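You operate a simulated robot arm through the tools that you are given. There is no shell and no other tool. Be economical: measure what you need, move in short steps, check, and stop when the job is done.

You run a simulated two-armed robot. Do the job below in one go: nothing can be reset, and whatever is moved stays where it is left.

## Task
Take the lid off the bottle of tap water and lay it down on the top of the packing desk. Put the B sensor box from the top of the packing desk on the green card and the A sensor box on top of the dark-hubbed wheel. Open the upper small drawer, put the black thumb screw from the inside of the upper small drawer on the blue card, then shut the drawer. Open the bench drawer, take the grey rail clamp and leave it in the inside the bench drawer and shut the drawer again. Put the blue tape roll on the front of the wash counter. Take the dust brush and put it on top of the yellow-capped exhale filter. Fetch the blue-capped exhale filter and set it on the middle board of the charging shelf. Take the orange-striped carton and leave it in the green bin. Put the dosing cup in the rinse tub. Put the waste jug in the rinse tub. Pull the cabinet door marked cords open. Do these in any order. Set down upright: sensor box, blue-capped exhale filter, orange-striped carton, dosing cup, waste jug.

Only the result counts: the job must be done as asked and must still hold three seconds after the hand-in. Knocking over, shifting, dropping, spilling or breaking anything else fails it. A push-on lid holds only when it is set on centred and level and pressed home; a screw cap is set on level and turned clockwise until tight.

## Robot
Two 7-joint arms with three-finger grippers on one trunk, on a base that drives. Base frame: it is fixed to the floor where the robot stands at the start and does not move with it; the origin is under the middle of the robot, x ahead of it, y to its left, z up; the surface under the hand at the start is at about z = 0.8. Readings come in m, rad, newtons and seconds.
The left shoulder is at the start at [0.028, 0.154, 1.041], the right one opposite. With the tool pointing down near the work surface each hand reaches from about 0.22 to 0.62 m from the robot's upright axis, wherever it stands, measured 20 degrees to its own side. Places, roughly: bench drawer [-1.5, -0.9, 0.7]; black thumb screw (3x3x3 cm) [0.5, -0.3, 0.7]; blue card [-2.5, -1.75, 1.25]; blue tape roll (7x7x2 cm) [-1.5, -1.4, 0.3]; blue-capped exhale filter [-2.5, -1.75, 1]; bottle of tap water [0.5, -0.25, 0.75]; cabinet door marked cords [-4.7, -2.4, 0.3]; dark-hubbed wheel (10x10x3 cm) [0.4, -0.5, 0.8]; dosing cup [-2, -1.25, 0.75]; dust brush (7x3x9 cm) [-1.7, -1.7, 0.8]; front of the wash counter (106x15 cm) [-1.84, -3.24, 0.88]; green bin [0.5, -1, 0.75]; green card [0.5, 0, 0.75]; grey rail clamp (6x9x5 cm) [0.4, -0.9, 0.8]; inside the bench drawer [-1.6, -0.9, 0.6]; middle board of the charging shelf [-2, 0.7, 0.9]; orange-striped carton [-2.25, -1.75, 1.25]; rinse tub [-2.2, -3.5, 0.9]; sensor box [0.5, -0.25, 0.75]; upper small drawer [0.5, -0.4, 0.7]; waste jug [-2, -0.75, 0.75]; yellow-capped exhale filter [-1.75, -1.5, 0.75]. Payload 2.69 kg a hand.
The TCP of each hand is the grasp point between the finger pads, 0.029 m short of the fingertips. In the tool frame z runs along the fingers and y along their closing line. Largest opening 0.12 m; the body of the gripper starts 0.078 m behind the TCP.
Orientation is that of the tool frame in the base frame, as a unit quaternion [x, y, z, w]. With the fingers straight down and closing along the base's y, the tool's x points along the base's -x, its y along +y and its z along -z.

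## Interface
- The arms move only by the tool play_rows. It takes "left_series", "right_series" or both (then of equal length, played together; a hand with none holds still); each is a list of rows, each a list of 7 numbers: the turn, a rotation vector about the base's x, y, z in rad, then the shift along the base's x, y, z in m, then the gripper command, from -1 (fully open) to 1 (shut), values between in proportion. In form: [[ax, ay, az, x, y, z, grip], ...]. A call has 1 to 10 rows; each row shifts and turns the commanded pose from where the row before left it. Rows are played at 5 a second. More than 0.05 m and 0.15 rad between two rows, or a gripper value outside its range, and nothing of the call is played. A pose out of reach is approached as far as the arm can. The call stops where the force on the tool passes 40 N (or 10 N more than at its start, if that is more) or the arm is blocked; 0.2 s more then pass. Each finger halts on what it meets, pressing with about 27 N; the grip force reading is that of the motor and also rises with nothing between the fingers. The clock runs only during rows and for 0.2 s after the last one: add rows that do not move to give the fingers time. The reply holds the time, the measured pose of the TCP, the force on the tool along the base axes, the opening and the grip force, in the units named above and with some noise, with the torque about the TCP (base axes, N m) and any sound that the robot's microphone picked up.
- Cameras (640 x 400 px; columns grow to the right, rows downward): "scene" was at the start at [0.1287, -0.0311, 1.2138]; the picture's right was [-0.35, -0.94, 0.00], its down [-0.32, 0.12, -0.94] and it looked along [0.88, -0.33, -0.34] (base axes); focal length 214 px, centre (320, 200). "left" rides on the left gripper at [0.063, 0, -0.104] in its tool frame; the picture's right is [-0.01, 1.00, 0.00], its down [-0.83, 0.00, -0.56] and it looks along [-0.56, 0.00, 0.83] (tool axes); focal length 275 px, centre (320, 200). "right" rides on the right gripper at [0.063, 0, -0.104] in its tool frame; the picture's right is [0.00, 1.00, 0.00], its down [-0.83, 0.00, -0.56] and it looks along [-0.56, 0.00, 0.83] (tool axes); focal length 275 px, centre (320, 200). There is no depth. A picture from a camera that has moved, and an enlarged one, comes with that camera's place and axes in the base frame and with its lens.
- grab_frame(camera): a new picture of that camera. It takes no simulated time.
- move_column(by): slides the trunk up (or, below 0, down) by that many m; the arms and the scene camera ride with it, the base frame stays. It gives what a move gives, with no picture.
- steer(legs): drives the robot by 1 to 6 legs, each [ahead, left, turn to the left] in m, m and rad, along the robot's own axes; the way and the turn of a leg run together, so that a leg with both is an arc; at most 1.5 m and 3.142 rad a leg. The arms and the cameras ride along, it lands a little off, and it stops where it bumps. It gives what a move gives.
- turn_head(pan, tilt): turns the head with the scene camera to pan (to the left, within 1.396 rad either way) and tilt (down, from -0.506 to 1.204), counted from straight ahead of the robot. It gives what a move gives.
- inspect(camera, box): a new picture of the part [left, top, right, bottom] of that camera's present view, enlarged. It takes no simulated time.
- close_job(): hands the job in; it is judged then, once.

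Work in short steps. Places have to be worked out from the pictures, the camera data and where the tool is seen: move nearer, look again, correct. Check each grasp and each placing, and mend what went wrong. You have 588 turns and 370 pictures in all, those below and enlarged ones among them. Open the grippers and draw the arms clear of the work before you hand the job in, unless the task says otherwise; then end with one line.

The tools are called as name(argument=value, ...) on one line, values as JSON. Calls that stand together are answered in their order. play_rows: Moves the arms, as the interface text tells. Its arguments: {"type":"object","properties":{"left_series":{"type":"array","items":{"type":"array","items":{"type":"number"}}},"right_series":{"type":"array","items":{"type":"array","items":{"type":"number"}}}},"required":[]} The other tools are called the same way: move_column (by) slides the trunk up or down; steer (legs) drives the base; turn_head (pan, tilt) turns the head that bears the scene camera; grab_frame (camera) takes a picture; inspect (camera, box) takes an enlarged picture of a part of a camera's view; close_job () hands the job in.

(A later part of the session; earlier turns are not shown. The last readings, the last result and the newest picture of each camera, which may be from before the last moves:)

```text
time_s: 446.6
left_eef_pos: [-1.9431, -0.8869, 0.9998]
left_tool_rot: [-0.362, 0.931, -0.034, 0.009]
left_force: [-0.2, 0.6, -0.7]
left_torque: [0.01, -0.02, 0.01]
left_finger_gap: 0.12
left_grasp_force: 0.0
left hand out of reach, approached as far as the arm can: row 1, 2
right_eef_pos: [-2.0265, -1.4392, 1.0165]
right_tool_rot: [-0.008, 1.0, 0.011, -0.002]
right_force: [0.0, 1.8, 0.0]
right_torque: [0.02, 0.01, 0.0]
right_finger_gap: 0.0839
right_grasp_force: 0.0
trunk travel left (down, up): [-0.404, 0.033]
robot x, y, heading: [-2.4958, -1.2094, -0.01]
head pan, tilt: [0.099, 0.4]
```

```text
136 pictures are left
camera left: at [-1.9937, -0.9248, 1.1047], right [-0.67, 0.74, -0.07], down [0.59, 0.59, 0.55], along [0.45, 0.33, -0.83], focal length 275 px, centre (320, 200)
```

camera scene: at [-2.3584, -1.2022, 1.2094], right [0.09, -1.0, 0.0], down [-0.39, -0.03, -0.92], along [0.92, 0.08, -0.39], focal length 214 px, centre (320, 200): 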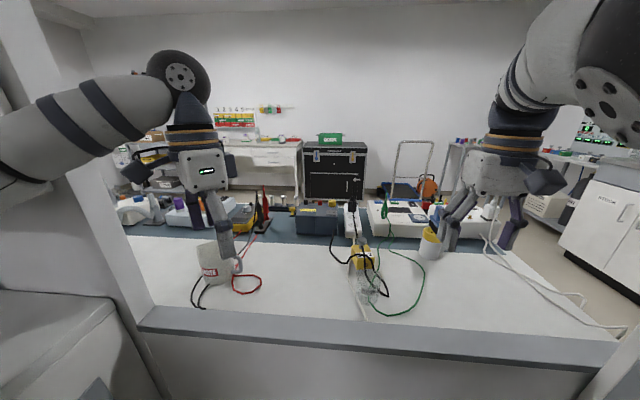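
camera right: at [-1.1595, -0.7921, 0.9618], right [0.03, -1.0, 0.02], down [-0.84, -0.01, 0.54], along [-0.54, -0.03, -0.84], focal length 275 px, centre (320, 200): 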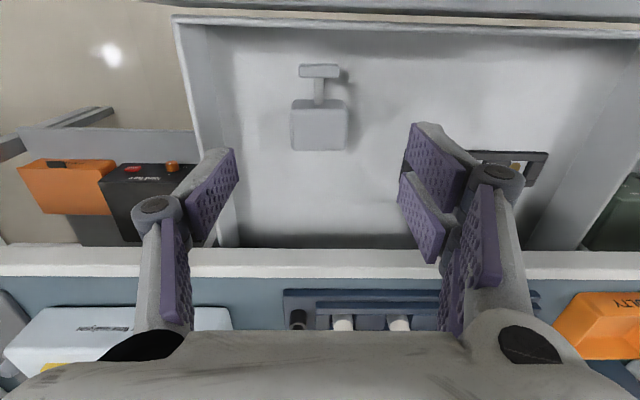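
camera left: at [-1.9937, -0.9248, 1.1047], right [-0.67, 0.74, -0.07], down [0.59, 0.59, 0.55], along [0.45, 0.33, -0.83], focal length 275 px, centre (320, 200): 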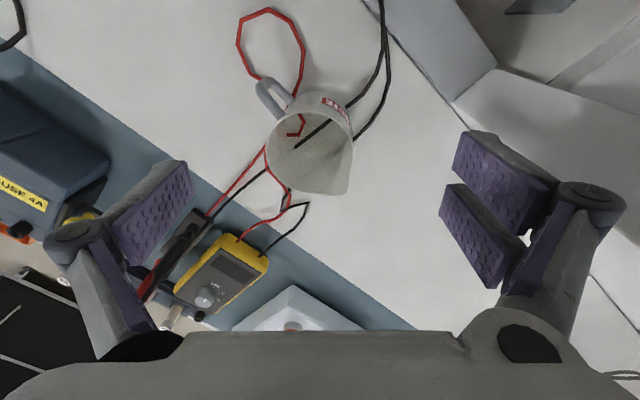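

Rim centre ≈(-1.906, -0.876). I drive 5 cm closer for reach.

steer(legs=[[0.06, 0, 0]])

play_rows(left_series=[[0, 0, 0, -0.01, 0.008, -0.02, -1], [0, 0, 0, 0, 0, -0.02, -1], [0, 0, 0, 0, 0, 0, -1]])

grab_frame(camera="left")

```text
time_s: 447.6
left_eef_pos: [-1.8799, -0.888, 0.9988]
left_tool_rot: [-0.361, 0.932, -0.034, 0.009]
left_force: [0.6, -0.3, 0.1]
left_torque: [0.0, 0.03, 0.02]
left_finger_gap: 0.1199
left_grasp_force: 0.1
right_eef_pos: [-1.964, -1.441, 1.017]
right_tool_rot: [-0.008, 1.0, 0.01, -0.002]
right_force: [0.5, -0.3, 0.5]
right_torque: [0.02, 0.03, -0.01]
right_finger_gap: 0.0841
right_grasp_force: 0.1
trunk travel left (down, up): [-0.404, 0.033]
robot x, y, heading: [-2.4276, -1.2112, -0.01]
head pan, tilt: [0.099, 0.4]
```

```text
time_s: 448.4
left_eef_pos: [-1.8922, -0.8795, 0.9606]
left_tool_rot: [-0.363, 0.931, -0.034, 0.009]
left_force: [-0.6, -0.1, -0.5]
left_torque: [0.0, 0.02, 0.0]
left_finger_gap: 0.1199
left_grasp_force: 0.1
right_eef_pos: [-1.9647, -1.4397, 1.017]
right_tool_rot: [-0.008, 1.0, 0.01, -0.002]
right_force: [-0.4, -0.8, -1.0]
right_torque: [-0.03, 0.03, -0.04]
right_finger_gap: 0.0839
right_grasp_force: 0.1
trunk travel left (down, up): [-0.404, 0.033]
robot x, y, heading: [-2.4304, -1.2167, -0.009]
head pan, tilt: [0.099, 0.4]
```

```text
135 pictures are left
camera left: at [-1.9425, -0.9171, 1.0655], right [-0.67, 0.74, -0.07], down [0.59, 0.59, 0.55], along [0.45, 0.33, -0.83], focal length 275 px, centre (320, 200)
```

left: 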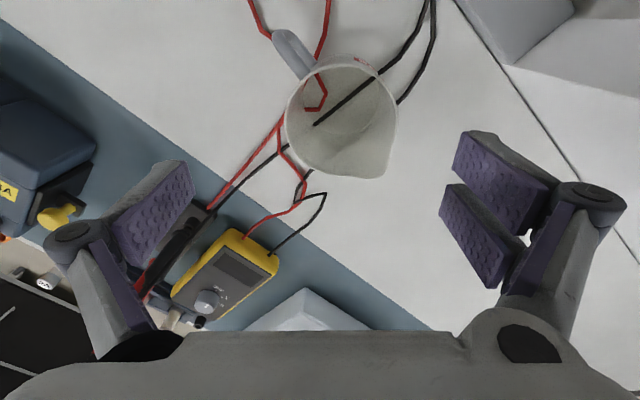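

Rim centre ≈(-1.905, -0.881). Align and descend to z≈0.862, then close gently.

play_rows(left_series=[[0, 0, 0, -0.013, -0.002, -0.01, -1], [0, 0, 0, 0, 0, -0.03, -1], [0, 0, 0, 0, 0, -0.03, -1], [0, 0, 0, 0, 0, -0.025, -1], [0, 0, 0, 0, 0, 0, -1]])

grab_frame(camera="left")

```text
time_s: 449.6
left_eef_pos: [-1.9044, -0.8819, 0.8658]
left_tool_rot: [-0.362, 0.931, -0.034, 0.009]
left_force: [-0.5, -0.2, 0.2]
left_torque: [0.02, 0.01, 0.0]
left_finger_gap: 0.1199
left_grasp_force: 0.0
right_eef_pos: [-1.9661, -1.4405, 1.0167]
right_tool_rot: [-0.008, 1.0, 0.01, -0.002]
right_force: [-0.5, 0.1, -0.2]
right_torque: [-0.02, 0.0, -0.04]
right_finger_gap: 0.0839
right_grasp_force: 0.2
trunk travel left (down, up): [-0.404, 0.033]
robot x, y, heading: [-2.4259, -1.2125, -0.016]
head pan, tilt: [0.099, 0.4]
```

```text
134 pictures are left
camera left: at [-1.9549, -0.9207, 0.9702], right [-0.67, 0.74, -0.07], down [0.59, 0.59, 0.55], along [0.45, 0.33, -0.83], focal length 275 px, centre (320, 200)
```

left: 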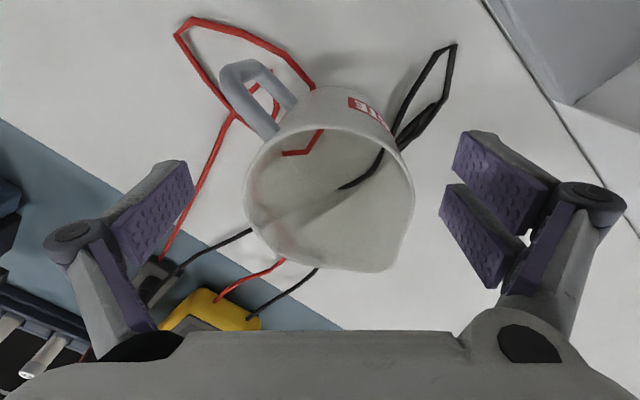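

Jug is centred between the fingers. Close and lift.

play_rows(left_series=[[0, 0, 0, 0, 0, 0, -0.4], [0, 0, 0, 0, 0, 0, 0.2], [0, 0, 0, 0, 0, 0, 1], [0, 0, 0, 0, 0, 0, 1], [0, 0, 0, 0, 0, 0.02, 1], [0, 0, 0, 0, 0, 0.03, 1], [0, 0, 0, 0, 0, 0.03, 1], [0, 0, 0, 0, 0, 0, 1]])

grab_frame(camera="left")

grab_frame(camera="scene")

```text
time_s: 451.4
left_eef_pos: [-1.9036, -0.8823, 0.9445]
left_tool_rot: [-0.362, 0.932, -0.034, 0.009]
left_force: [0.0, 0.6, -1.0]
left_torque: [0.0, 0.0, -0.04]
left_finger_gap: 0.0817
left_grasp_force: 26.9
right_eef_pos: [-1.9652, -1.4414, 1.0163]
right_tool_rot: [-0.007, 1.0, 0.01, -0.003]
right_force: [-0.2, 0.4, 0.7]
right_torque: [0.01, 0.02, -0.01]
right_finger_gap: 0.0843
right_grasp_force: 0.0
trunk travel left (down, up): [-0.404, 0.033]
robot x, y, heading: [-2.4292, -1.2078, -0.017]
head pan, tilt: [0.099, 0.4]
```

```text
133 pictures are left
camera left: at [-1.9541, -0.9198, 1.0496], right [-0.67, 0.74, -0.07], down [0.59, 0.59, 0.55], along [0.45, 0.33, -0.83], focal length 275 px, centre (320, 200)
```

left: 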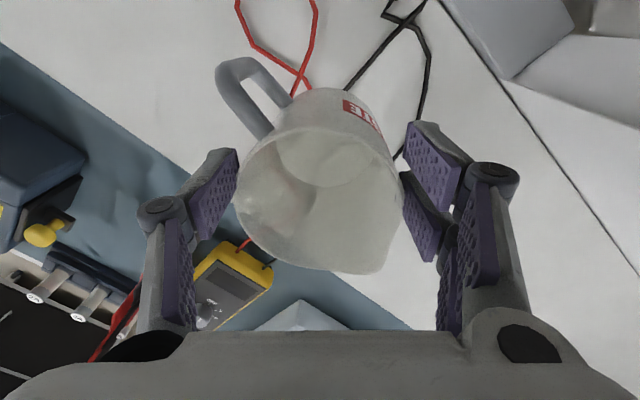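

```text
132 pictures are left
camera scene: at [-2.2964, -1.2029, 1.2094], right [0.09, -1.0, 0.0], down [-0.39, -0.03, -0.92], along [0.92, 0.08, -0.39], focal length 214 px, centre (320, 200)
```

scene: 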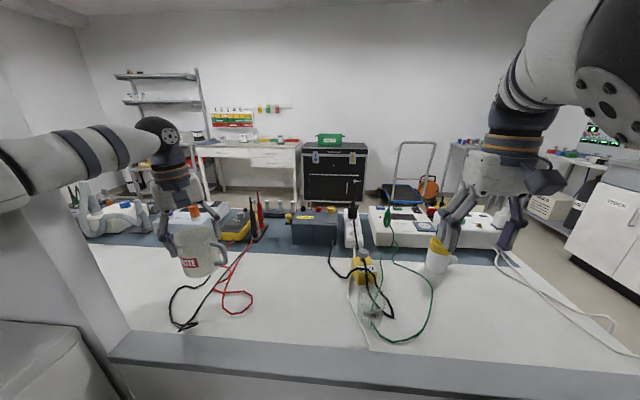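

Jug is held upright. I look with the right camera for the dosing cup.

grab_frame(camera="right")

```text
131 pictures are left
camera right: at [-2.0263, -1.4454, 1.1219], right [-0.02, 1.0, 0.02], down [0.83, 0.01, 0.55], along [0.55, 0.03, -0.83], focal length 275 px, centre (320, 200)
```

right: 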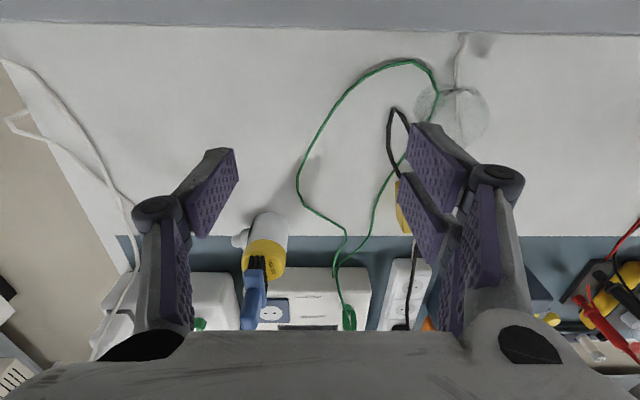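

The brush is fine; the cup is ≈(-1.953, -1.295). I try to bring the right hand over it.

play_rows(right_series=[[0, 0, 0, 0.005, 0.04, -0.01, -0.4], [0, 0, 0, 0.005, 0.04, -0.01, -0.4], [0, 0, 0, 0, 0.04, -0.01, -0.4], [0, 0, 0, 0, 0.025, -0.01, -0.4], [0, 0, 0, 0, 0, 0, -0.4]])

grab_frame(camera="right")

```text
time_s: 452.6
left_eef_pos: [-1.903, -0.8829, 0.9451]
left_tool_rot: [-0.362, 0.932, -0.033, 0.009]
left_force: [-1.2, -0.1, 0.1]
left_torque: [-0.02, 0.0, -0.02]
left_finger_gap: 0.0811
left_grasp_force: 27.0
right_eef_pos: [-1.9606, -1.3346, 0.9763]
right_tool_rot: [-0.009, 1.0, 0.012, -0.001]
right_force: [-0.9, -1.0, -0.3]
right_torque: [0.0, -0.03, 0.0]
right_finger_gap: 0.0841
right_grasp_force: 0.0
right hand out of reach, approached as far as the arm can: row 3, 4
trunk travel left (down, up): [-0.404, 0.033]
robot x, y, heading: [-2.4292, -1.2123, -0.007]
head pan, tilt: [0.099, 0.4]
```

```text
130 pictures are left
camera right: at [-2.0218, -1.3388, 1.0819], right [-0.02, 1.0, 0.02], down [0.83, 0.01, 0.55], along [0.55, 0.03, -0.83], focal length 275 px, centre (320, 200)
```

right: 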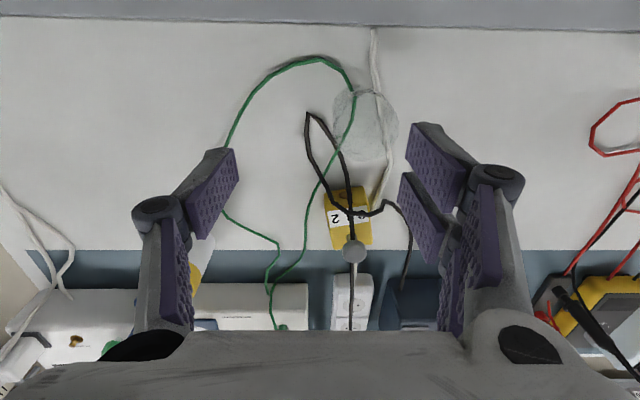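

Cup at (-1.953, -1.296); I need 4 cm more to the left. I shift the jug hand inwards 6 cm, then the base left 5 cm.

play_rows(left_series=[[0, 0, 0, -0.03, -0.02, 0.02, 1], [0, 0, 0, -0.03, -0.03, 0.02, 1], [0, 0, 0, 0, -0.02, 0, 1], [0, 0, 0, 0, 0, 0, 1]])

steer(legs=[[0, 0.055, 0]])

grab_frame(camera="right")

```text
time_s: 453.6
left_eef_pos: [-1.965, -0.9526, 0.9906]
left_tool_rot: [-0.363, 0.931, -0.032, 0.01]
left_force: [-0.4, -0.5, -0.3]
left_torque: [-0.02, 0.04, -0.03]
left_finger_gap: 0.0812
left_grasp_force: 26.9
right_eef_pos: [-1.9616, -1.336, 0.9779]
right_tool_rot: [-0.01, 1.0, 0.013, 0.0]
right_force: [-1.0, 0.3, 0.6]
right_torque: [0.01, 0.02, -0.01]
right_finger_gap: 0.0838
right_grasp_force: 0.0
trunk travel left (down, up): [-0.404, 0.033]
robot x, y, heading: [-2.4295, -1.2102, -0.015]
head pan, tilt: [0.099, 0.4]
```

```text
time_s: 454.4
left_eef_pos: [-1.9649, -0.9536, 0.9905]
left_tool_rot: [-0.358, 0.933, -0.03, 0.011]
left_force: [-0.5, 0.2, -0.6]
left_torque: [0.04, 0.05, 0.02]
left_finger_gap: 0.081
left_grasp_force: 27.0
right_eef_pos: [-1.9634, -1.3336, 0.9773]
right_tool_rot: [-0.009, 1.0, 0.015, 0.0]
right_force: [0.2, 0.2, -1.1]
right_torque: [-0.02, 0.02, 0.0]
right_finger_gap: 0.0841
right_grasp_force: 0.0
trunk travel left (down, up): [-0.404, 0.033]
robot x, y, heading: [-2.4309, -1.2073, -0.012]
head pan, tilt: [0.099, 0.4]
stopped in leg 1: the robot was blocked; the commanded pose is now the measured one
```

```text
129 pictures are left
camera right: at [-2.0254, -1.3392, 1.0826], right [-0.02, 1.0, 0.03], down [0.83, 0.0, 0.56], along [0.55, 0.04, -0.83], focal length 275 px, centre (320, 200)
```

right: 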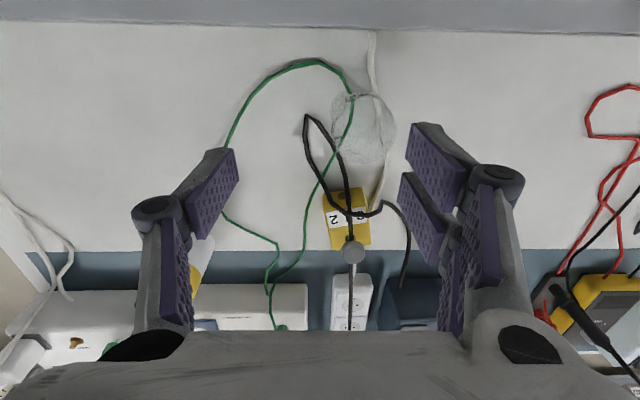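

The base is blocked on the left. Instead I roll the right hand slightly (0.2 rad) to reach the extra 4 cm.

play_rows(right_series=[[0.1, 0, 0, 0.003, 0.02, -0.0, -0.4], [0.1, 0, 0, 0.003, 0.018, -0.01, -0.4], [0, 0, 0, 0, 0, -0.02, -0.4], [0, 0, 0, 0, 0, 0, -0.4]])

grab_frame(camera="right")

```text
time_s: 455.4
left_eef_pos: [-1.9643, -0.9526, 0.9906]
left_tool_rot: [-0.36, 0.932, -0.03, 0.01]
left_force: [1.1, 0.0, -0.3]
left_torque: [-0.02, -0.01, 0.0]
left_finger_gap: 0.0811
left_grasp_force: 26.7
right_eef_pos: [-1.9574, -1.2965, 0.9471]
right_tool_rot: [-0.008, 0.993, 0.116, -0.001]
right_force: [0.4, 0.0, -0.6]
right_torque: [-0.02, 0.01, 0.03]
right_finger_gap: 0.0839
right_grasp_force: 0.2
trunk travel left (down, up): [-0.404, 0.033]
robot x, y, heading: [-2.4296, -1.2005, -0.015]
head pan, tilt: [0.099, 0.4]
```

```text
128 pictures are left
camera right: at [-2.0194, -1.3217, 1.0496], right [-0.02, 0.97, 0.23], down [0.83, -0.11, 0.54], along [0.55, 0.2, -0.81], focal length 275 px, centre (320, 200)
```

right: 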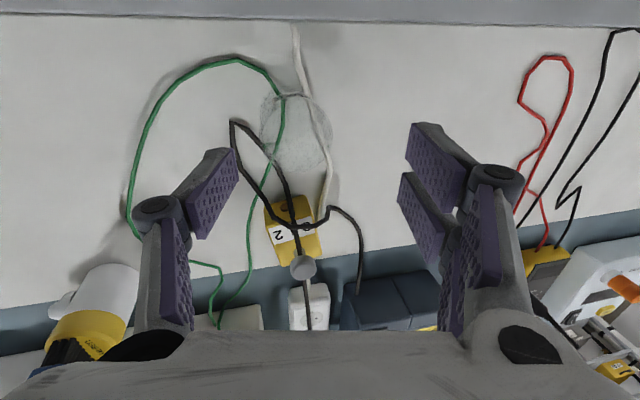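

Aligned. Descend to z≈0.848 and close gently on the cup.

play_rows(right_series=[[0, 0, 0, 0.003, 0.0, -0.03, -0.4], [0, 0, 0, 0.002, 0, -0.03, -0.4], [0, 0, 0, 0, 0, -0.03, -0.4], [0, 0, 0, 0, 0, -0.01, -0.4], [0, 0, 0, 0, 0, 0, -0.4]])

grab_frame(camera="right")

```text
time_s: 456.6
left_eef_pos: [-1.9658, -0.953, 0.9904]
left_tool_rot: [-0.359, 0.933, -0.03, 0.01]
left_force: [-0.7, 0.5, -0.8]
left_torque: [0.03, -0.04, -0.01]
left_finger_gap: 0.0807
left_grasp_force: 27.4
right_eef_pos: [-1.9533, -1.2946, 0.8466]
right_tool_rot: [-0.009, 0.993, 0.115, 0.0]
right_force: [0.6, -0.4, 0.5]
right_torque: [-0.01, -0.02, -0.02]
right_finger_gap: 0.0838
right_grasp_force: 0.0
trunk travel left (down, up): [-0.404, 0.033]
robot x, y, heading: [-2.4267, -1.2058, -0.01]
head pan, tilt: [0.099, 0.4]
```

```text
127 pictures are left
camera right: at [-2.0147, -1.3209, 0.9489], right [-0.02, 0.97, 0.23], down [0.83, -0.11, 0.54], along [0.55, 0.2, -0.81], focal length 275 px, centre (320, 200)
```

right: 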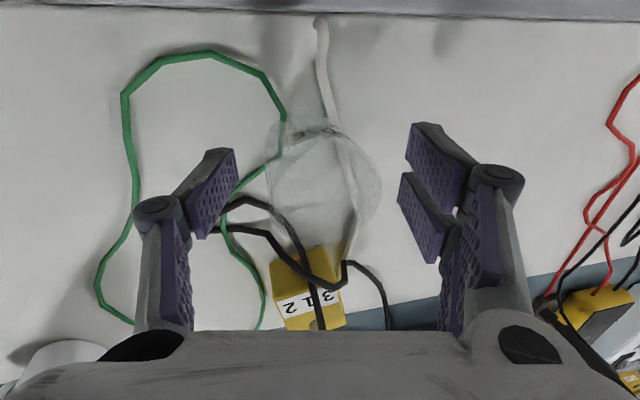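

Cup is between the fingers. Close and lift.

play_rows(right_series=[[0, 0, 0, 0, 0.0, 0, 0.1], [0, 0, 0, 0, 0, 0, 0.5], [0, 0, 0, 0, 0, 0, 1], [0, 0, 0, 0, 0, 0, 1], [0, 0, 0, 0, 0, 0.02, 1], [0, 0, 0, 0, 0, 0.03, 1], [0, 0, 0, 0, 0, 0.03, 1], [0, 0, 0, 0, 0, 0.03, 1], [0, 0, 0, 0, 0, 0, 1]])

grab_frame(camera="right")

grab_frame(camera="scene")

```text
time_s: 458.6
left_eef_pos: [-1.964, -0.9531, 0.9893]
left_tool_rot: [-0.36, 0.932, -0.03, 0.011]
left_force: [-0.4, -1.3, -1.5]
left_torque: [-0.04, 0.04, 0.02]
left_finger_gap: 0.0806
left_grasp_force: 26.7
right_eef_pos: [-1.9511, -1.2944, 0.9557]
right_tool_rot: [-0.009, 0.993, 0.115, -0.001]
right_force: [0.4, 0.2, -0.4]
right_torque: [0.03, 0.02, 0.01]
right_finger_gap: 0.0582
right_grasp_force: 27.7
trunk travel left (down, up): [-0.404, 0.033]
robot x, y, heading: [-2.43, -1.2014, -0.012]
head pan, tilt: [0.099, 0.4]
```

```text
126 pictures are left
camera right: at [-2.0127, -1.321, 1.0587], right [-0.02, 0.97, 0.23], down [0.83, -0.11, 0.54], along [0.55, 0.2, -0.81], focal length 275 px, centre (320, 200)
```

right: 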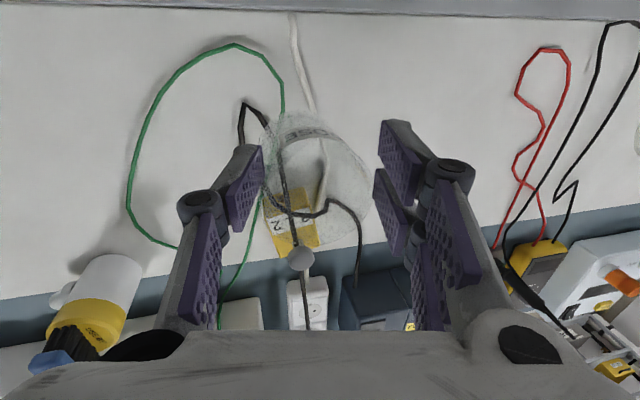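

```text
125 pictures are left
camera scene: at [-2.2991, -1.2043, 1.2098], right [0.09, -1.0, -0.01], down [-0.39, -0.03, -0.92], along [0.92, 0.08, -0.39], focal length 214 px, centre (320, 200)
```

scene: 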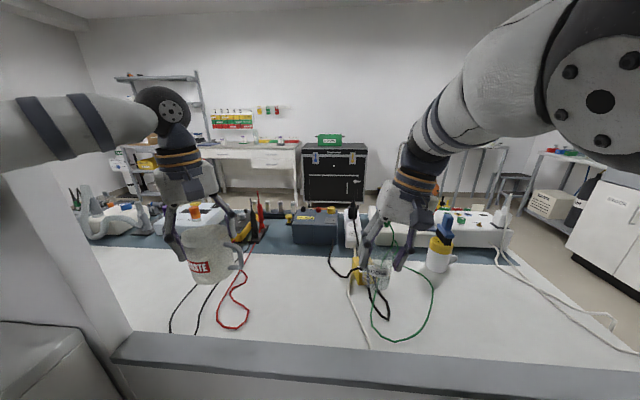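

Both objects are held upright. I back out of the window and drive around the shelf to the aisle, then along to the rinse tub.

steer(legs=[[-0.88, -0.03, 0], [0, -1.3, 0]])

grab_frame(camera="scene")

```text
time_s: 473.0
left_eef_pos: [-2.816, -2.2496, 0.9872]
left_tool_rot: [-0.381, 0.924, -0.032, 0.008]
left_force: [0.3, -1.1, -0.8]
left_torque: [0.01, 0.0, 0.01]
left_finger_gap: 0.0784
left_grasp_force: 27.3
right_eef_pos: [-2.787, -2.5916, 0.9558]
right_tool_rot: [-0.032, 0.993, 0.111, -0.004]
right_force: [0.8, -1.0, 0.3]
right_torque: [-0.01, 0.0, 0.0]
right_finger_gap: 0.0001
right_grasp_force: 26.9
trunk travel left (down, up): [-0.404, 0.033]
robot x, y, heading: [-3.2695, -2.5283, 0.033]
head pan, tilt: [0.099, 0.4]
```

```text
124 pictures are left
camera scene: at [-3.1378, -2.5147, 1.2095], right [0.13, -0.99, 0.0], down [-0.39, -0.05, -0.92], along [0.91, 0.12, -0.39], focal length 214 px, centre (320, 200)
```

scene: 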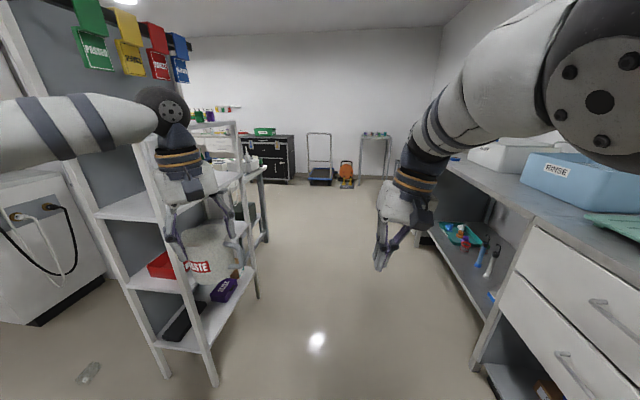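

The cup slipped out; it lies on the floor near (-2.66, -1.30). First I deliver the jug: drive along and turn to the rinse tub.

steer(legs=[[1.02, 0.0, -0.033], [0, 0, -1.57]])

turn_head(pan=0.0, tilt=0.5)

grab_frame(camera="scene")

grab_frame(camera="left")

```text
time_s: 482.1
left_eef_pos: [-1.9679, -2.9611, 0.9875]
left_tool_rot: [0.384, 0.923, -0.029, -0.016]
left_force: [0.3, -0.4, 0.5]
left_torque: [0.01, 0.01, -0.01]
left_finger_gap: 0.077
left_grasp_force: 26.7
right_eef_pos: [-2.3098, -2.9905, 0.9566]
right_tool_rot: [0.68, 0.725, 0.082, 0.076]
right_force: [0.5, -0.5, -0.2]
right_torque: [-0.01, -0.01, 0.02]
right_finger_gap: 0.0001
right_grasp_force: 26.8
trunk travel left (down, up): [-0.404, 0.033]
robot x, y, heading: [-2.2499, -2.505, -1.536]
head pan, tilt: [0.099, 0.4]
```

```text
time_s: 482.7
left_eef_pos: [-1.9678, -2.9599, 0.9859]
left_tool_rot: [0.384, 0.923, -0.03, -0.016]
left_force: [0.2, 1.2, -0.5]
left_torque: [0.0, -0.03, -0.03]
left_finger_gap: 0.0767
left_grasp_force: 26.9
right_eef_pos: [-2.3101, -2.9898, 0.955]
right_tool_rot: [0.68, 0.724, 0.082, 0.076]
right_force: [0.3, -0.9, -0.3]
right_torque: [-0.01, -0.02, -0.01]
right_finger_gap: 0.0
right_grasp_force: 26.8
trunk travel left (down, up): [-0.404, 0.033]
robot x, y, heading: [-2.2493, -2.5046, -1.541]
head pan, tilt: [0.0, 0.499]
```

```text
123 pictures are left
camera scene: at [-2.2436, -2.6363, 1.2004], right [-1.0, -0.03, 0.0], down [-0.02, 0.48, -0.88], along [0.03, -0.88, -0.48], focal length 214 px, centre (320, 200)
```

scene: 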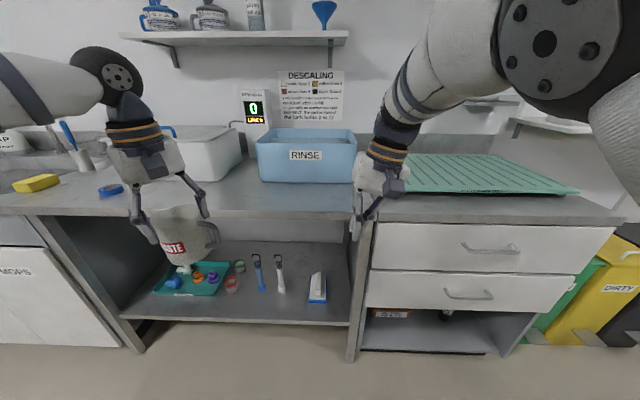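

```text
122 pictures are left
camera left: at [-2.007, -2.913, 1.0916], right [0.71, 0.7, -0.07], down [0.61, -0.57, 0.55], along [0.35, -0.43, -0.83], focal length 275 px, centre (320, 200)
```

left: 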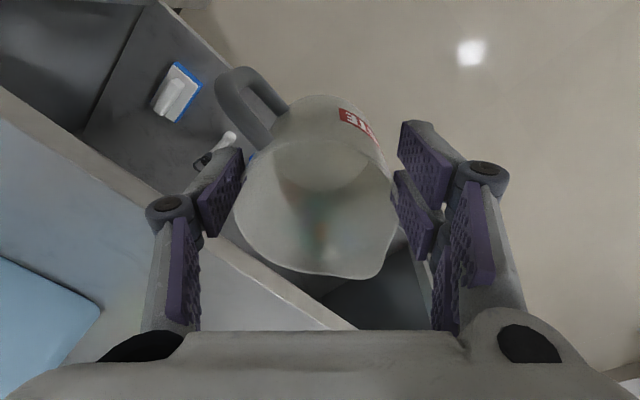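

The rinse tub spans x≈-2.36…-1.97, front y≈-3.38, rim z≈1.02. I raise the jug with a slight forward tilt (0.3 rad) for reach, and pull the right hand back.

play_rows(left_series=[[0, 0, 0, 0, 0.0, 0.04, 1], [0, 0, 0, 0, 0, 0.04, 1], [-0.1, 0, 0, 0, 0, 0.04, 1], [-0.1, 0, 0, 0, 0, 0.02, 1], [-0.1, 0, 0, 0, 0, 0.02, 1], [0, 0, 0, 0, 0, 0, 1]], right_series=[[0, 0, 0, -0.02, 0.03, 0.02, 1], [0, 0, 0, -0.02, 0.03, 0.02, 1], [0, 0, 0, -0.02, 0.03, 0.02, 1], [0, 0, 0, 0, 0.02, 0, 1], [0, 0, 0, 0, 0, 0, 1], [0, 0, 0, 0, 0, 0, 1]])

steer(legs=[[0, -0.06, -0.03]])

grab_frame(camera="scene")

grab_frame(camera="left")

```text
time_s: 484.1
left_eef_pos: [-1.9685, -2.9596, 1.1475]
left_tool_rot: [0.382, 0.908, -0.167, 0.04]
left_force: [1.1, -0.6, -0.8]
left_torque: [0.03, 0.03, 0.02]
left_finger_gap: 0.0764
left_grasp_force: 26.9
right_eef_pos: [-2.3858, -2.9335, 1.0024]
right_tool_rot: [0.682, 0.721, 0.091, 0.076]
right_force: [-0.3, 0.2, 0.4]
right_torque: [0.02, -0.03, -0.01]
right_finger_gap: 0.0
right_grasp_force: 27.1
right hand out of reach, approached as far as the arm can: row 2, 3, 4
trunk travel left (down, up): [-0.404, 0.033]
robot x, y, heading: [-2.2468, -2.5073, -1.537]
head pan, tilt: [0.0, 0.499]
```

```text
time_s: 485.3
left_eef_pos: [-2.0415, -2.9696, 1.148]
left_tool_rot: [0.395, 0.902, -0.167, 0.038]
left_force: [0.0, -0.3, -0.8]
left_torque: [0.05, -0.03, 0.01]
left_finger_gap: 0.0764
left_grasp_force: 27.3
right_eef_pos: [-2.4579, -2.9288, 1.0023]
right_tool_rot: [0.692, 0.712, 0.089, 0.077]
right_force: [-0.6, 0.3, -0.1]
right_torque: [0.02, 0.0, 0.01]
right_finger_gap: 0.0
right_grasp_force: 26.9
trunk travel left (down, up): [-0.404, 0.033]
robot x, y, heading: [-2.3102, -2.5086, -1.567]
head pan, tilt: [0.0, 0.499]
```

```text
121 pictures are left
camera scene: at [-2.3116, -2.6398, 1.2181], right [-1.0, 0.04, 0.0], down [0.01, 0.3, -0.95], along [-0.04, -0.95, -0.3], focal length 214 px, centre (320, 200)
```

scene: 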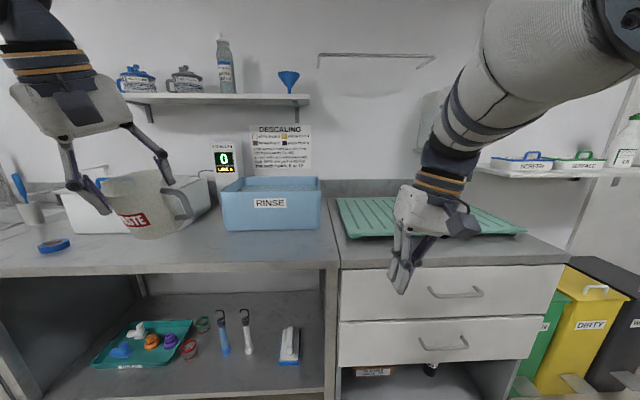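

```text
120 pictures are left
camera left: at [-2.0776, -2.8928, 1.2333], right [0.73, 0.63, -0.27], down [0.6, -0.4, 0.69], along [0.33, -0.67, -0.67], focal length 275 px, centre (320, 200)
```

left: 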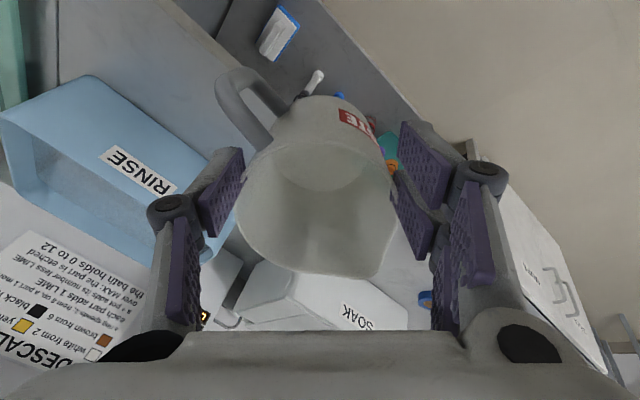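

Tub bottom spans x −2.33…−2.04, front y≈-3.365, rim ≈1.025. I shift the jug to x≈-2.17, tilt slightly more, and drive forward 0.33 m.

play_rows(left_series=[[0, 0, 0, -0.04, 0.0, 0.0, 1], [-0.1, 0, 0, -0.04, 0, 0.0, 1], [0, 0, 0, -0.04, 0, 0.0, 1], [0, 0, 0, 0, 0, 0.0, 1]])

steer(legs=[[0.32, 0, 0]])

grab_frame(camera="scene")

grab_frame(camera="left")

```text
time_s: 486.3
left_eef_pos: [-2.166, -2.9676, 1.1489]
left_tool_rot: [0.393, 0.893, -0.212, 0.057]
left_force: [0.2, -0.4, 0.1]
left_torque: [0.01, 0.02, 0.03]
left_finger_gap: 0.076
left_grasp_force: 26.5
right_eef_pos: [-2.4572, -2.9301, 1.002]
right_tool_rot: [0.693, 0.711, 0.092, 0.074]
right_force: [-0.3, 0.3, -1.0]
right_torque: [-0.03, 0.01, 0.01]
right_finger_gap: 0.0
right_grasp_force: 27.0
trunk travel left (down, up): [-0.404, 0.033]
robot x, y, heading: [-2.3089, -2.5071, -1.57]
head pan, tilt: [0.0, 0.499]
```

```text
time_s: 488.4
left_eef_pos: [-2.1612, -3.2769, 1.1492]
left_tool_rot: [0.39, 0.894, -0.212, 0.058]
left_force: [0.1, 0.7, -0.4]
left_torque: [0.07, 0.03, -0.03]
left_finger_gap: 0.0759
left_grasp_force: 26.9
right_eef_pos: [-2.4531, -3.241, 0.9996]
right_tool_rot: [0.69, 0.714, 0.091, 0.074]
right_force: [0.3, 0.4, -0.4]
right_torque: [0.03, -0.01, 0.02]
right_finger_gap: 0.0
right_grasp_force: 27.3
trunk travel left (down, up): [-0.404, 0.033]
robot x, y, heading: [-2.3041, -2.8188, -1.562]
head pan, tilt: [0.0, 0.499]
```

```text
119 pictures are left
camera scene: at [-2.3078, -2.9503, 1.2166], right [-1.0, 0.03, 0.0], down [0.01, 0.32, -0.95], along [-0.03, -0.95, -0.32], focal length 214 px, centre (320, 200)
```

scene: 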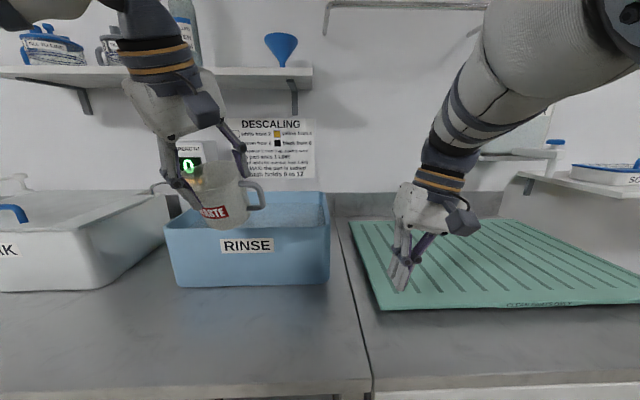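

```text
118 pictures are left
camera left: at [-2.1969, -3.192, 1.2265], right [0.72, 0.6, -0.33], down [0.6, -0.33, 0.73], along [0.33, -0.73, -0.6], focal length 275 px, centre (320, 200)
```

left: 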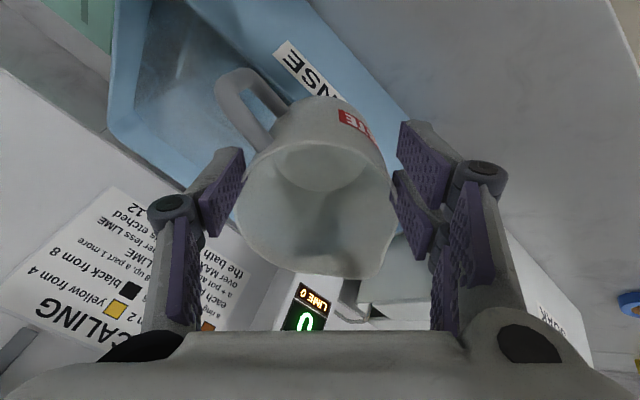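

Jug is just before the tub. Drive 5 cm more and extend the arm over the tub.

steer(legs=[[0.05, 0, 0]])

play_rows(left_series=[[0, 0, 0, -0.01, -0.03, 0.0, 1], [0, 0, 0, -0.005, -0.04, 0.0, 1], [0, 0, 0, 0, -0.04, 0.0, 1], [0, 0, 0, 0, 0, 0.0, 1]])

grab_frame(camera="scene")

grab_frame(camera="left")

```text
time_s: 489.3
left_eef_pos: [-2.1602, -3.3285, 1.1482]
left_tool_rot: [0.391, 0.894, -0.211, 0.058]
left_force: [0.4, -0.4, -0.7]
left_torque: [0.04, 0.04, 0.03]
left_finger_gap: 0.0756
left_grasp_force: 26.2
right_eef_pos: [-2.4516, -3.2914, 0.998]
right_tool_rot: [0.691, 0.713, 0.095, 0.074]
right_force: [-1.1, -0.2, -1.1]
right_torque: [0.04, 0.0, 0.05]
right_finger_gap: 0.0
right_grasp_force: 26.9
trunk travel left (down, up): [-0.404, 0.033]
robot x, y, heading: [-2.3032, -2.8662, -1.561]
head pan, tilt: [0.0, 0.499]
```

```text
time_s: 490.3
left_eef_pos: [-2.1732, -3.4365, 1.1501]
left_tool_rot: [0.391, 0.894, -0.211, 0.059]
left_force: [-0.2, 0.6, -0.6]
left_torque: [0.05, 0.02, -0.02]
left_finger_gap: 0.0756
left_grasp_force: 26.4
right_eef_pos: [-2.4517, -3.2914, 0.9966]
right_tool_rot: [0.692, 0.712, 0.096, 0.073]
right_force: [0.5, 0.6, 0.5]
right_torque: [-0.05, -0.01, -0.01]
right_finger_gap: 0.0002
right_grasp_force: 28.1
trunk travel left (down, up): [-0.404, 0.033]
robot x, y, heading: [-2.3027, -2.8637, -1.564]
head pan, tilt: [0.0, 0.499]
```

```text
117 pictures are left
camera scene: at [-2.3071, -2.9996, 1.2138], right [-1.0, 0.04, 0.0], down [0.01, 0.35, -0.94], along [-0.03, -0.94, -0.35], focal length 214 px, centre (320, 200)
```

scene: 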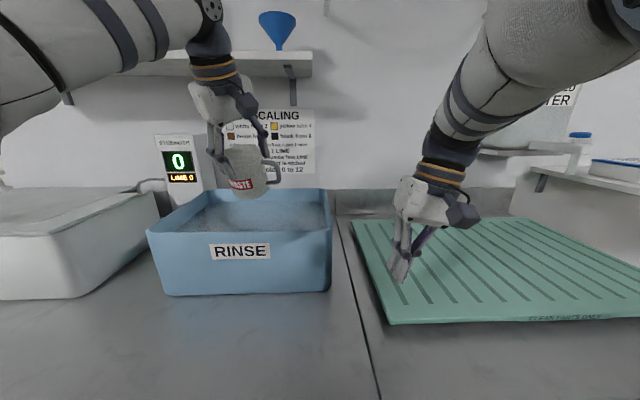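

```text
116 pictures are left
camera left: at [-2.2099, -3.3503, 1.2281], right [0.73, 0.6, -0.33], down [0.6, -0.33, 0.73], along [0.33, -0.73, -0.6], focal length 275 px, centre (320, 200)
```

left: 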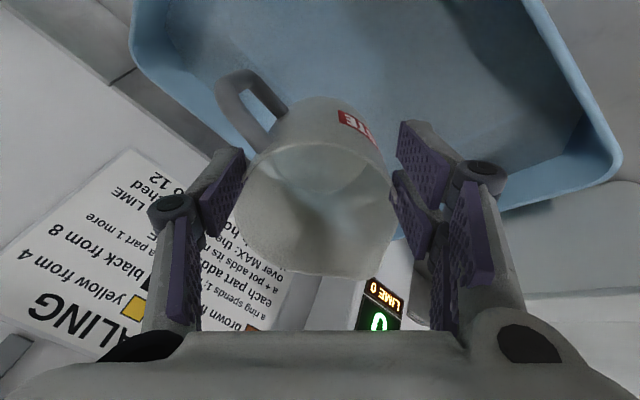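

Jug's bottom is over the tub's centre (rim x −2.34…−2.0, y −3.57…−3.36). Lower it in steps.

play_rows(left_series=[[0, 0, 0, 0, -0.005, -0.04, 1], [0, 0, 0, 0, -0.005, -0.04, 1], [0, 0, 0, 0, 0, -0.04, 1], [0, 0, 0, 0, 0, -0.02, 1], [0, 0, 0, 0, 0, 0.0, 1]])

grab_frame(camera="left")

grab_frame(camera="scene")

```text
time_s: 491.5
left_eef_pos: [-2.1761, -3.446, 1.009]
left_tool_rot: [0.391, 0.893, -0.213, 0.06]
left_force: [-0.2, -0.2, -0.7]
left_torque: [0.06, 0.0, -0.01]
left_finger_gap: 0.0748
left_grasp_force: 27.2
right_eef_pos: [-2.4525, -3.2901, 0.9963]
right_tool_rot: [0.691, 0.713, 0.096, 0.072]
right_force: [1.0, -0.4, -0.3]
right_torque: [0.0, -0.02, -0.01]
right_finger_gap: 0.0001
right_grasp_force: 27.6
trunk travel left (down, up): [-0.404, 0.033]
robot x, y, heading: [-2.3064, -2.8651, -1.564]
head pan, tilt: [0.0, 0.499]
```

```text
115 pictures are left
camera left: at [-2.2128, -3.361, 1.0871], right [0.73, 0.6, -0.33], down [0.6, -0.33, 0.73], along [0.33, -0.73, -0.6], focal length 275 px, centre (320, 200)
```

left: 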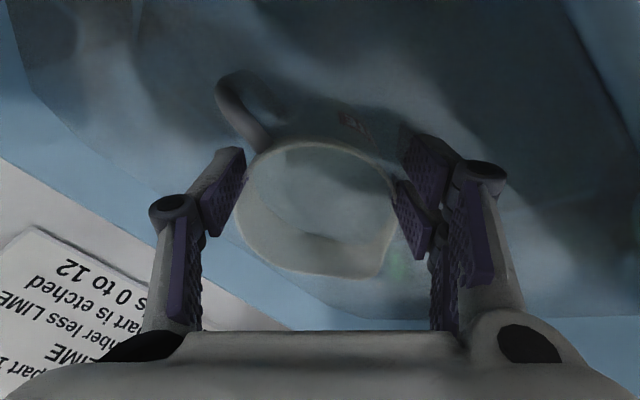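

```text
114 pictures are left
camera scene: at [-2.3073, -3.0, 1.2136], right [-1.0, 0.03, 0.0], down [0.01, 0.35, -0.94], along [-0.03, -0.94, -0.35], focal length 214 px, centre (320, 200)
```

scene: 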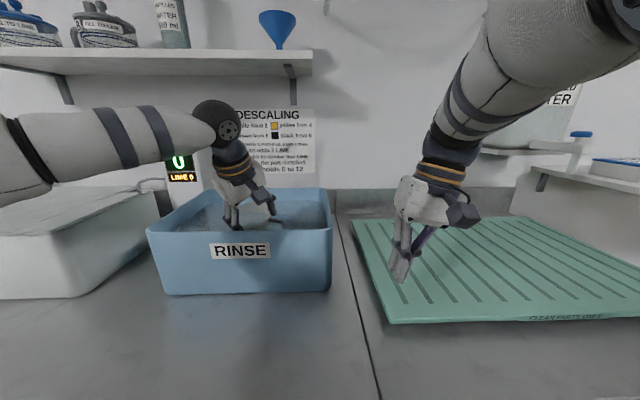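

The tub holds water (the jug dips in). Continue to lower to contact.

play_rows(left_series=[[0, 0, 0, 0, 0, -0.015, 1], [0, 0, 0, 0, 0, -0.015, 1], [0, 0, 0, 0, 0, -0.01, 1], [0, 0, 0, 0, 0, -0.008, 1], [0, 0, 0, 0, 0, 0.0, 1]])

```text
time_s: 492.7
left_eef_pos: [-2.1747, -3.4467, 0.9599]
left_tool_rot: [0.391, 0.894, -0.213, 0.058]
left_force: [0.2, -0.2, 0.3]
left_torque: [-0.02, 0.0, 0.01]
left_finger_gap: 0.0001
left_grasp_force: 26.5
right_eef_pos: [-2.4525, -3.2909, 0.9978]
right_tool_rot: [0.691, 0.713, 0.095, 0.073]
right_force: [-0.3, 0.2, 0.3]
right_torque: [-0.01, -0.01, -0.03]
right_finger_gap: 0.0003
right_grasp_force: 26.9
trunk travel left (down, up): [-0.404, 0.033]
robot x, y, heading: [-2.3058, -2.8671, -1.566]
head pan, tilt: [0.0, 0.499]
```

The jug slipped free of the fingers inside the tub. I look.

grab_frame(camera="left")

```text
113 pictures are left
camera left: at [-2.2118, -3.3614, 1.0371], right [0.73, 0.6, -0.33], down [0.6, -0.33, 0.73], along [0.33, -0.73, -0.6], focal length 275 px, centre (320, 200)
```

left: 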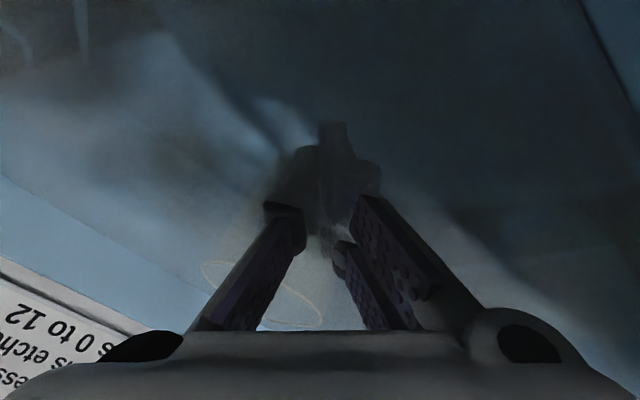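

I raise the hand carefully out of the tub to look.

play_rows(left_series=[[0, 0, 0, 0, 0.005, 0.03, 1], [0, 0, 0, 0, 0.005, 0.04, 1], [0, 0, 0, 0, 0, 0.04, 1], [0, 0, 0, 0, 0, 0.04, 1], [0, 0, 0, 0.03, 0.04, 0.0, 1], [0, 0, 0, 0.03, 0.04, 0.0, 1], [0, 0, 0, 0, 0, 0.0, 1]])

grab_frame(camera="left")

inspect(camera="scene", box=[130, 160, 350, 300])

```text
time_s: 494.3
left_eef_pos: [-2.116, -3.3567, 1.1098]
left_tool_rot: [0.39, 0.894, -0.212, 0.058]
left_force: [0.5, -0.2, 0.0]
left_torque: [0.01, 0.02, -0.01]
left_finger_gap: 0.0001
left_grasp_force: 26.9
right_eef_pos: [-2.4527, -3.2915, 0.9964]
right_tool_rot: [0.692, 0.712, 0.095, 0.071]
right_force: [-0.9, -0.2, 0.7]
right_torque: [0.01, 0.02, 0.01]
right_finger_gap: 0.0
right_grasp_force: 26.8
trunk travel left (down, up): [-0.404, 0.033]
robot x, y, heading: [-2.3016, -2.8679, -1.562]
head pan, tilt: [0.0, 0.499]
```

```text
112 pictures are left
camera left: at [-2.1526, -3.2714, 1.187], right [0.73, 0.6, -0.33], down [0.6, -0.33, 0.73], along [0.33, -0.73, -0.6], focal length 275 px, centre (320, 200)
```

left: 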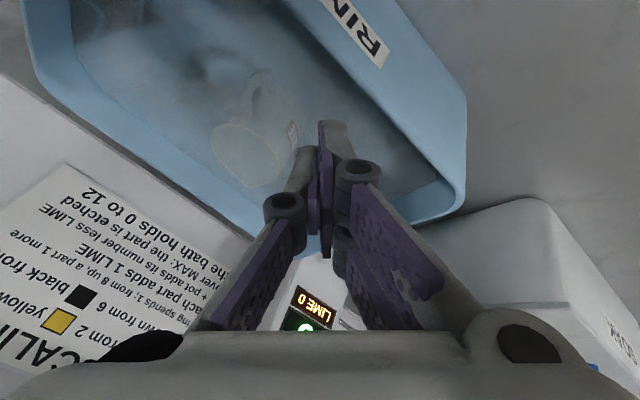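

```text
2.86 times, centred on (240, 230) of scene
camera zoom: at [-2.3076, -3.0005, 1.2135], right [-1.0, 0.04, 0.0], down [0.01, 0.35, -0.94], along [-0.03, -0.94, -0.35], focal length 613 px, centre (549, 114)
```

zoom: 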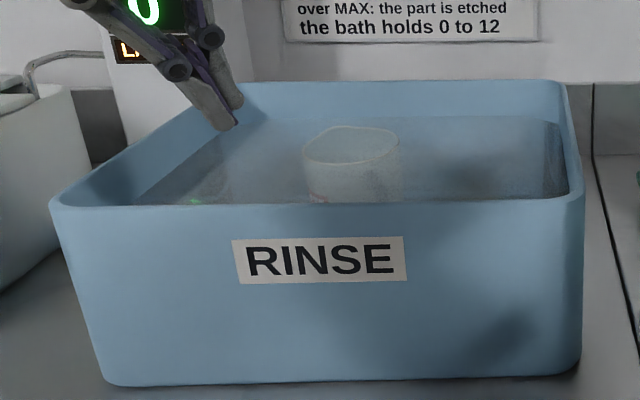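

The jug stands upright in the tub. Now the cup on the floor: I drive back around and look for it.

steer(legs=[[-0.37, 0, 0], [0, 0, 1.57], [-1.05, 0, 0]])

steer(legs=[[0, 0.75, 0]])

turn_head(pan=0.5, tilt=0.8)

grab_frame(camera="scene")

```text
time_s: 505.6
left_eef_pos: [-2.901, -2.3206, 1.1098]
left_tool_rot: [-0.369, 0.903, -0.106, 0.193]
left_force: [0.4, -0.5, 0.6]
left_torque: [-0.03, -0.03, 0.01]
left_finger_gap: 0.0
left_grasp_force: 26.7
right_eef_pos: [-2.957, -2.6587, 0.9968]
right_tool_rot: [-0.029, 0.992, 0.118, -0.019]
right_force: [0.3, 0.2, 0.0]
right_torque: [0.03, -0.04, 0.01]
right_finger_gap: 0.0
right_grasp_force: 27.1
trunk travel left (down, up): [-0.404, 0.033]
robot x, y, heading: [-3.3864, -2.5199, 0.04]
head pan, tilt: [0.0, 0.499]
```

```text
time_s: 511.8
left_eef_pos: [-2.9267, -1.5646, 1.1097]
left_tool_rot: [-0.367, 0.904, -0.107, 0.193]
left_force: [0.8, -0.2, 0.2]
left_torque: [0.0, -0.01, -0.01]
left_finger_gap: 0.0
left_grasp_force: 26.8
right_eef_pos: [-2.9859, -1.9004, 0.9948]
right_tool_rot: [-0.027, 0.993, 0.117, -0.02]
right_force: [0.3, 0.9, 0.3]
right_torque: [0.01, -0.02, 0.01]
right_finger_gap: 0.0
right_grasp_force: 27.3
trunk travel left (down, up): [-0.404, 0.033]
robot x, y, heading: [-3.417, -1.7644, 0.037]
head pan, tilt: [0.0, 0.499]
```

```text
time_s: 512.8
left_eef_pos: [-2.9275, -1.5627, 1.1105]
left_tool_rot: [-0.367, 0.904, -0.107, 0.193]
left_force: [-0.7, -0.4, -0.3]
left_torque: [-0.01, 0.0, 0.03]
left_finger_gap: 0.0
left_grasp_force: 27.1
right_eef_pos: [-2.9857, -1.9011, 0.9928]
right_tool_rot: [-0.025, 0.992, 0.118, -0.023]
right_force: [1.2, 0.2, 0.4]
right_torque: [-0.03, 0.02, -0.02]
right_finger_gap: 0.0
right_grasp_force: 27.0
trunk travel left (down, up): [-0.404, 0.033]
robot x, y, heading: [-3.4117, -1.7626, 0.035]
head pan, tilt: [0.499, 0.799]
```

```text
110 pictures are left
camera scene: at [-3.2781, -1.7607, 1.2112], right [0.0, -1.0, 0.0], down [-0.37, 0.0, -0.93], along [0.93, 0.0, -0.37], focal length 214 px, centre (320, 200)
```

scene: 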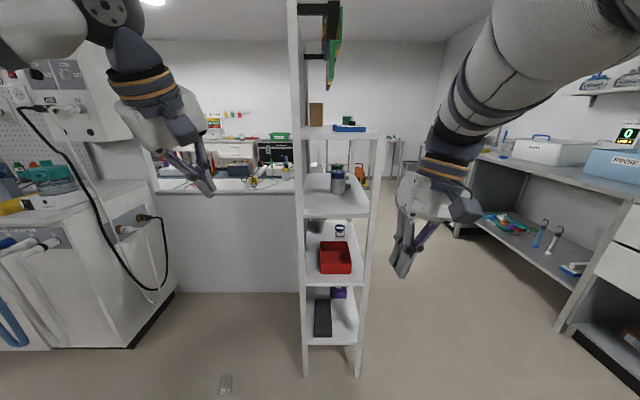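

I zoom on the cup.

inspect(camera="scene", box=[190, 350, 260, 400])

```text
8.00 times, centred on (225, 375) of scene
camera zoom: at [-3.2781, -1.7607, 1.2112], right [0.0, -1.0, 0.0], down [-0.37, 0.0, -0.93], along [0.93, 0.0, -0.37], focal length 1716 px, centre (1080, -1200)
```

zoom: 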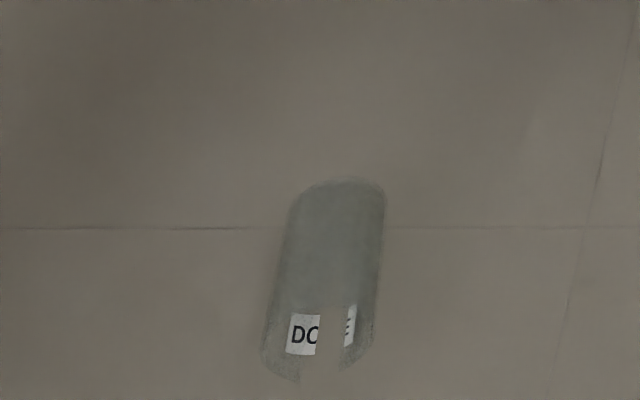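

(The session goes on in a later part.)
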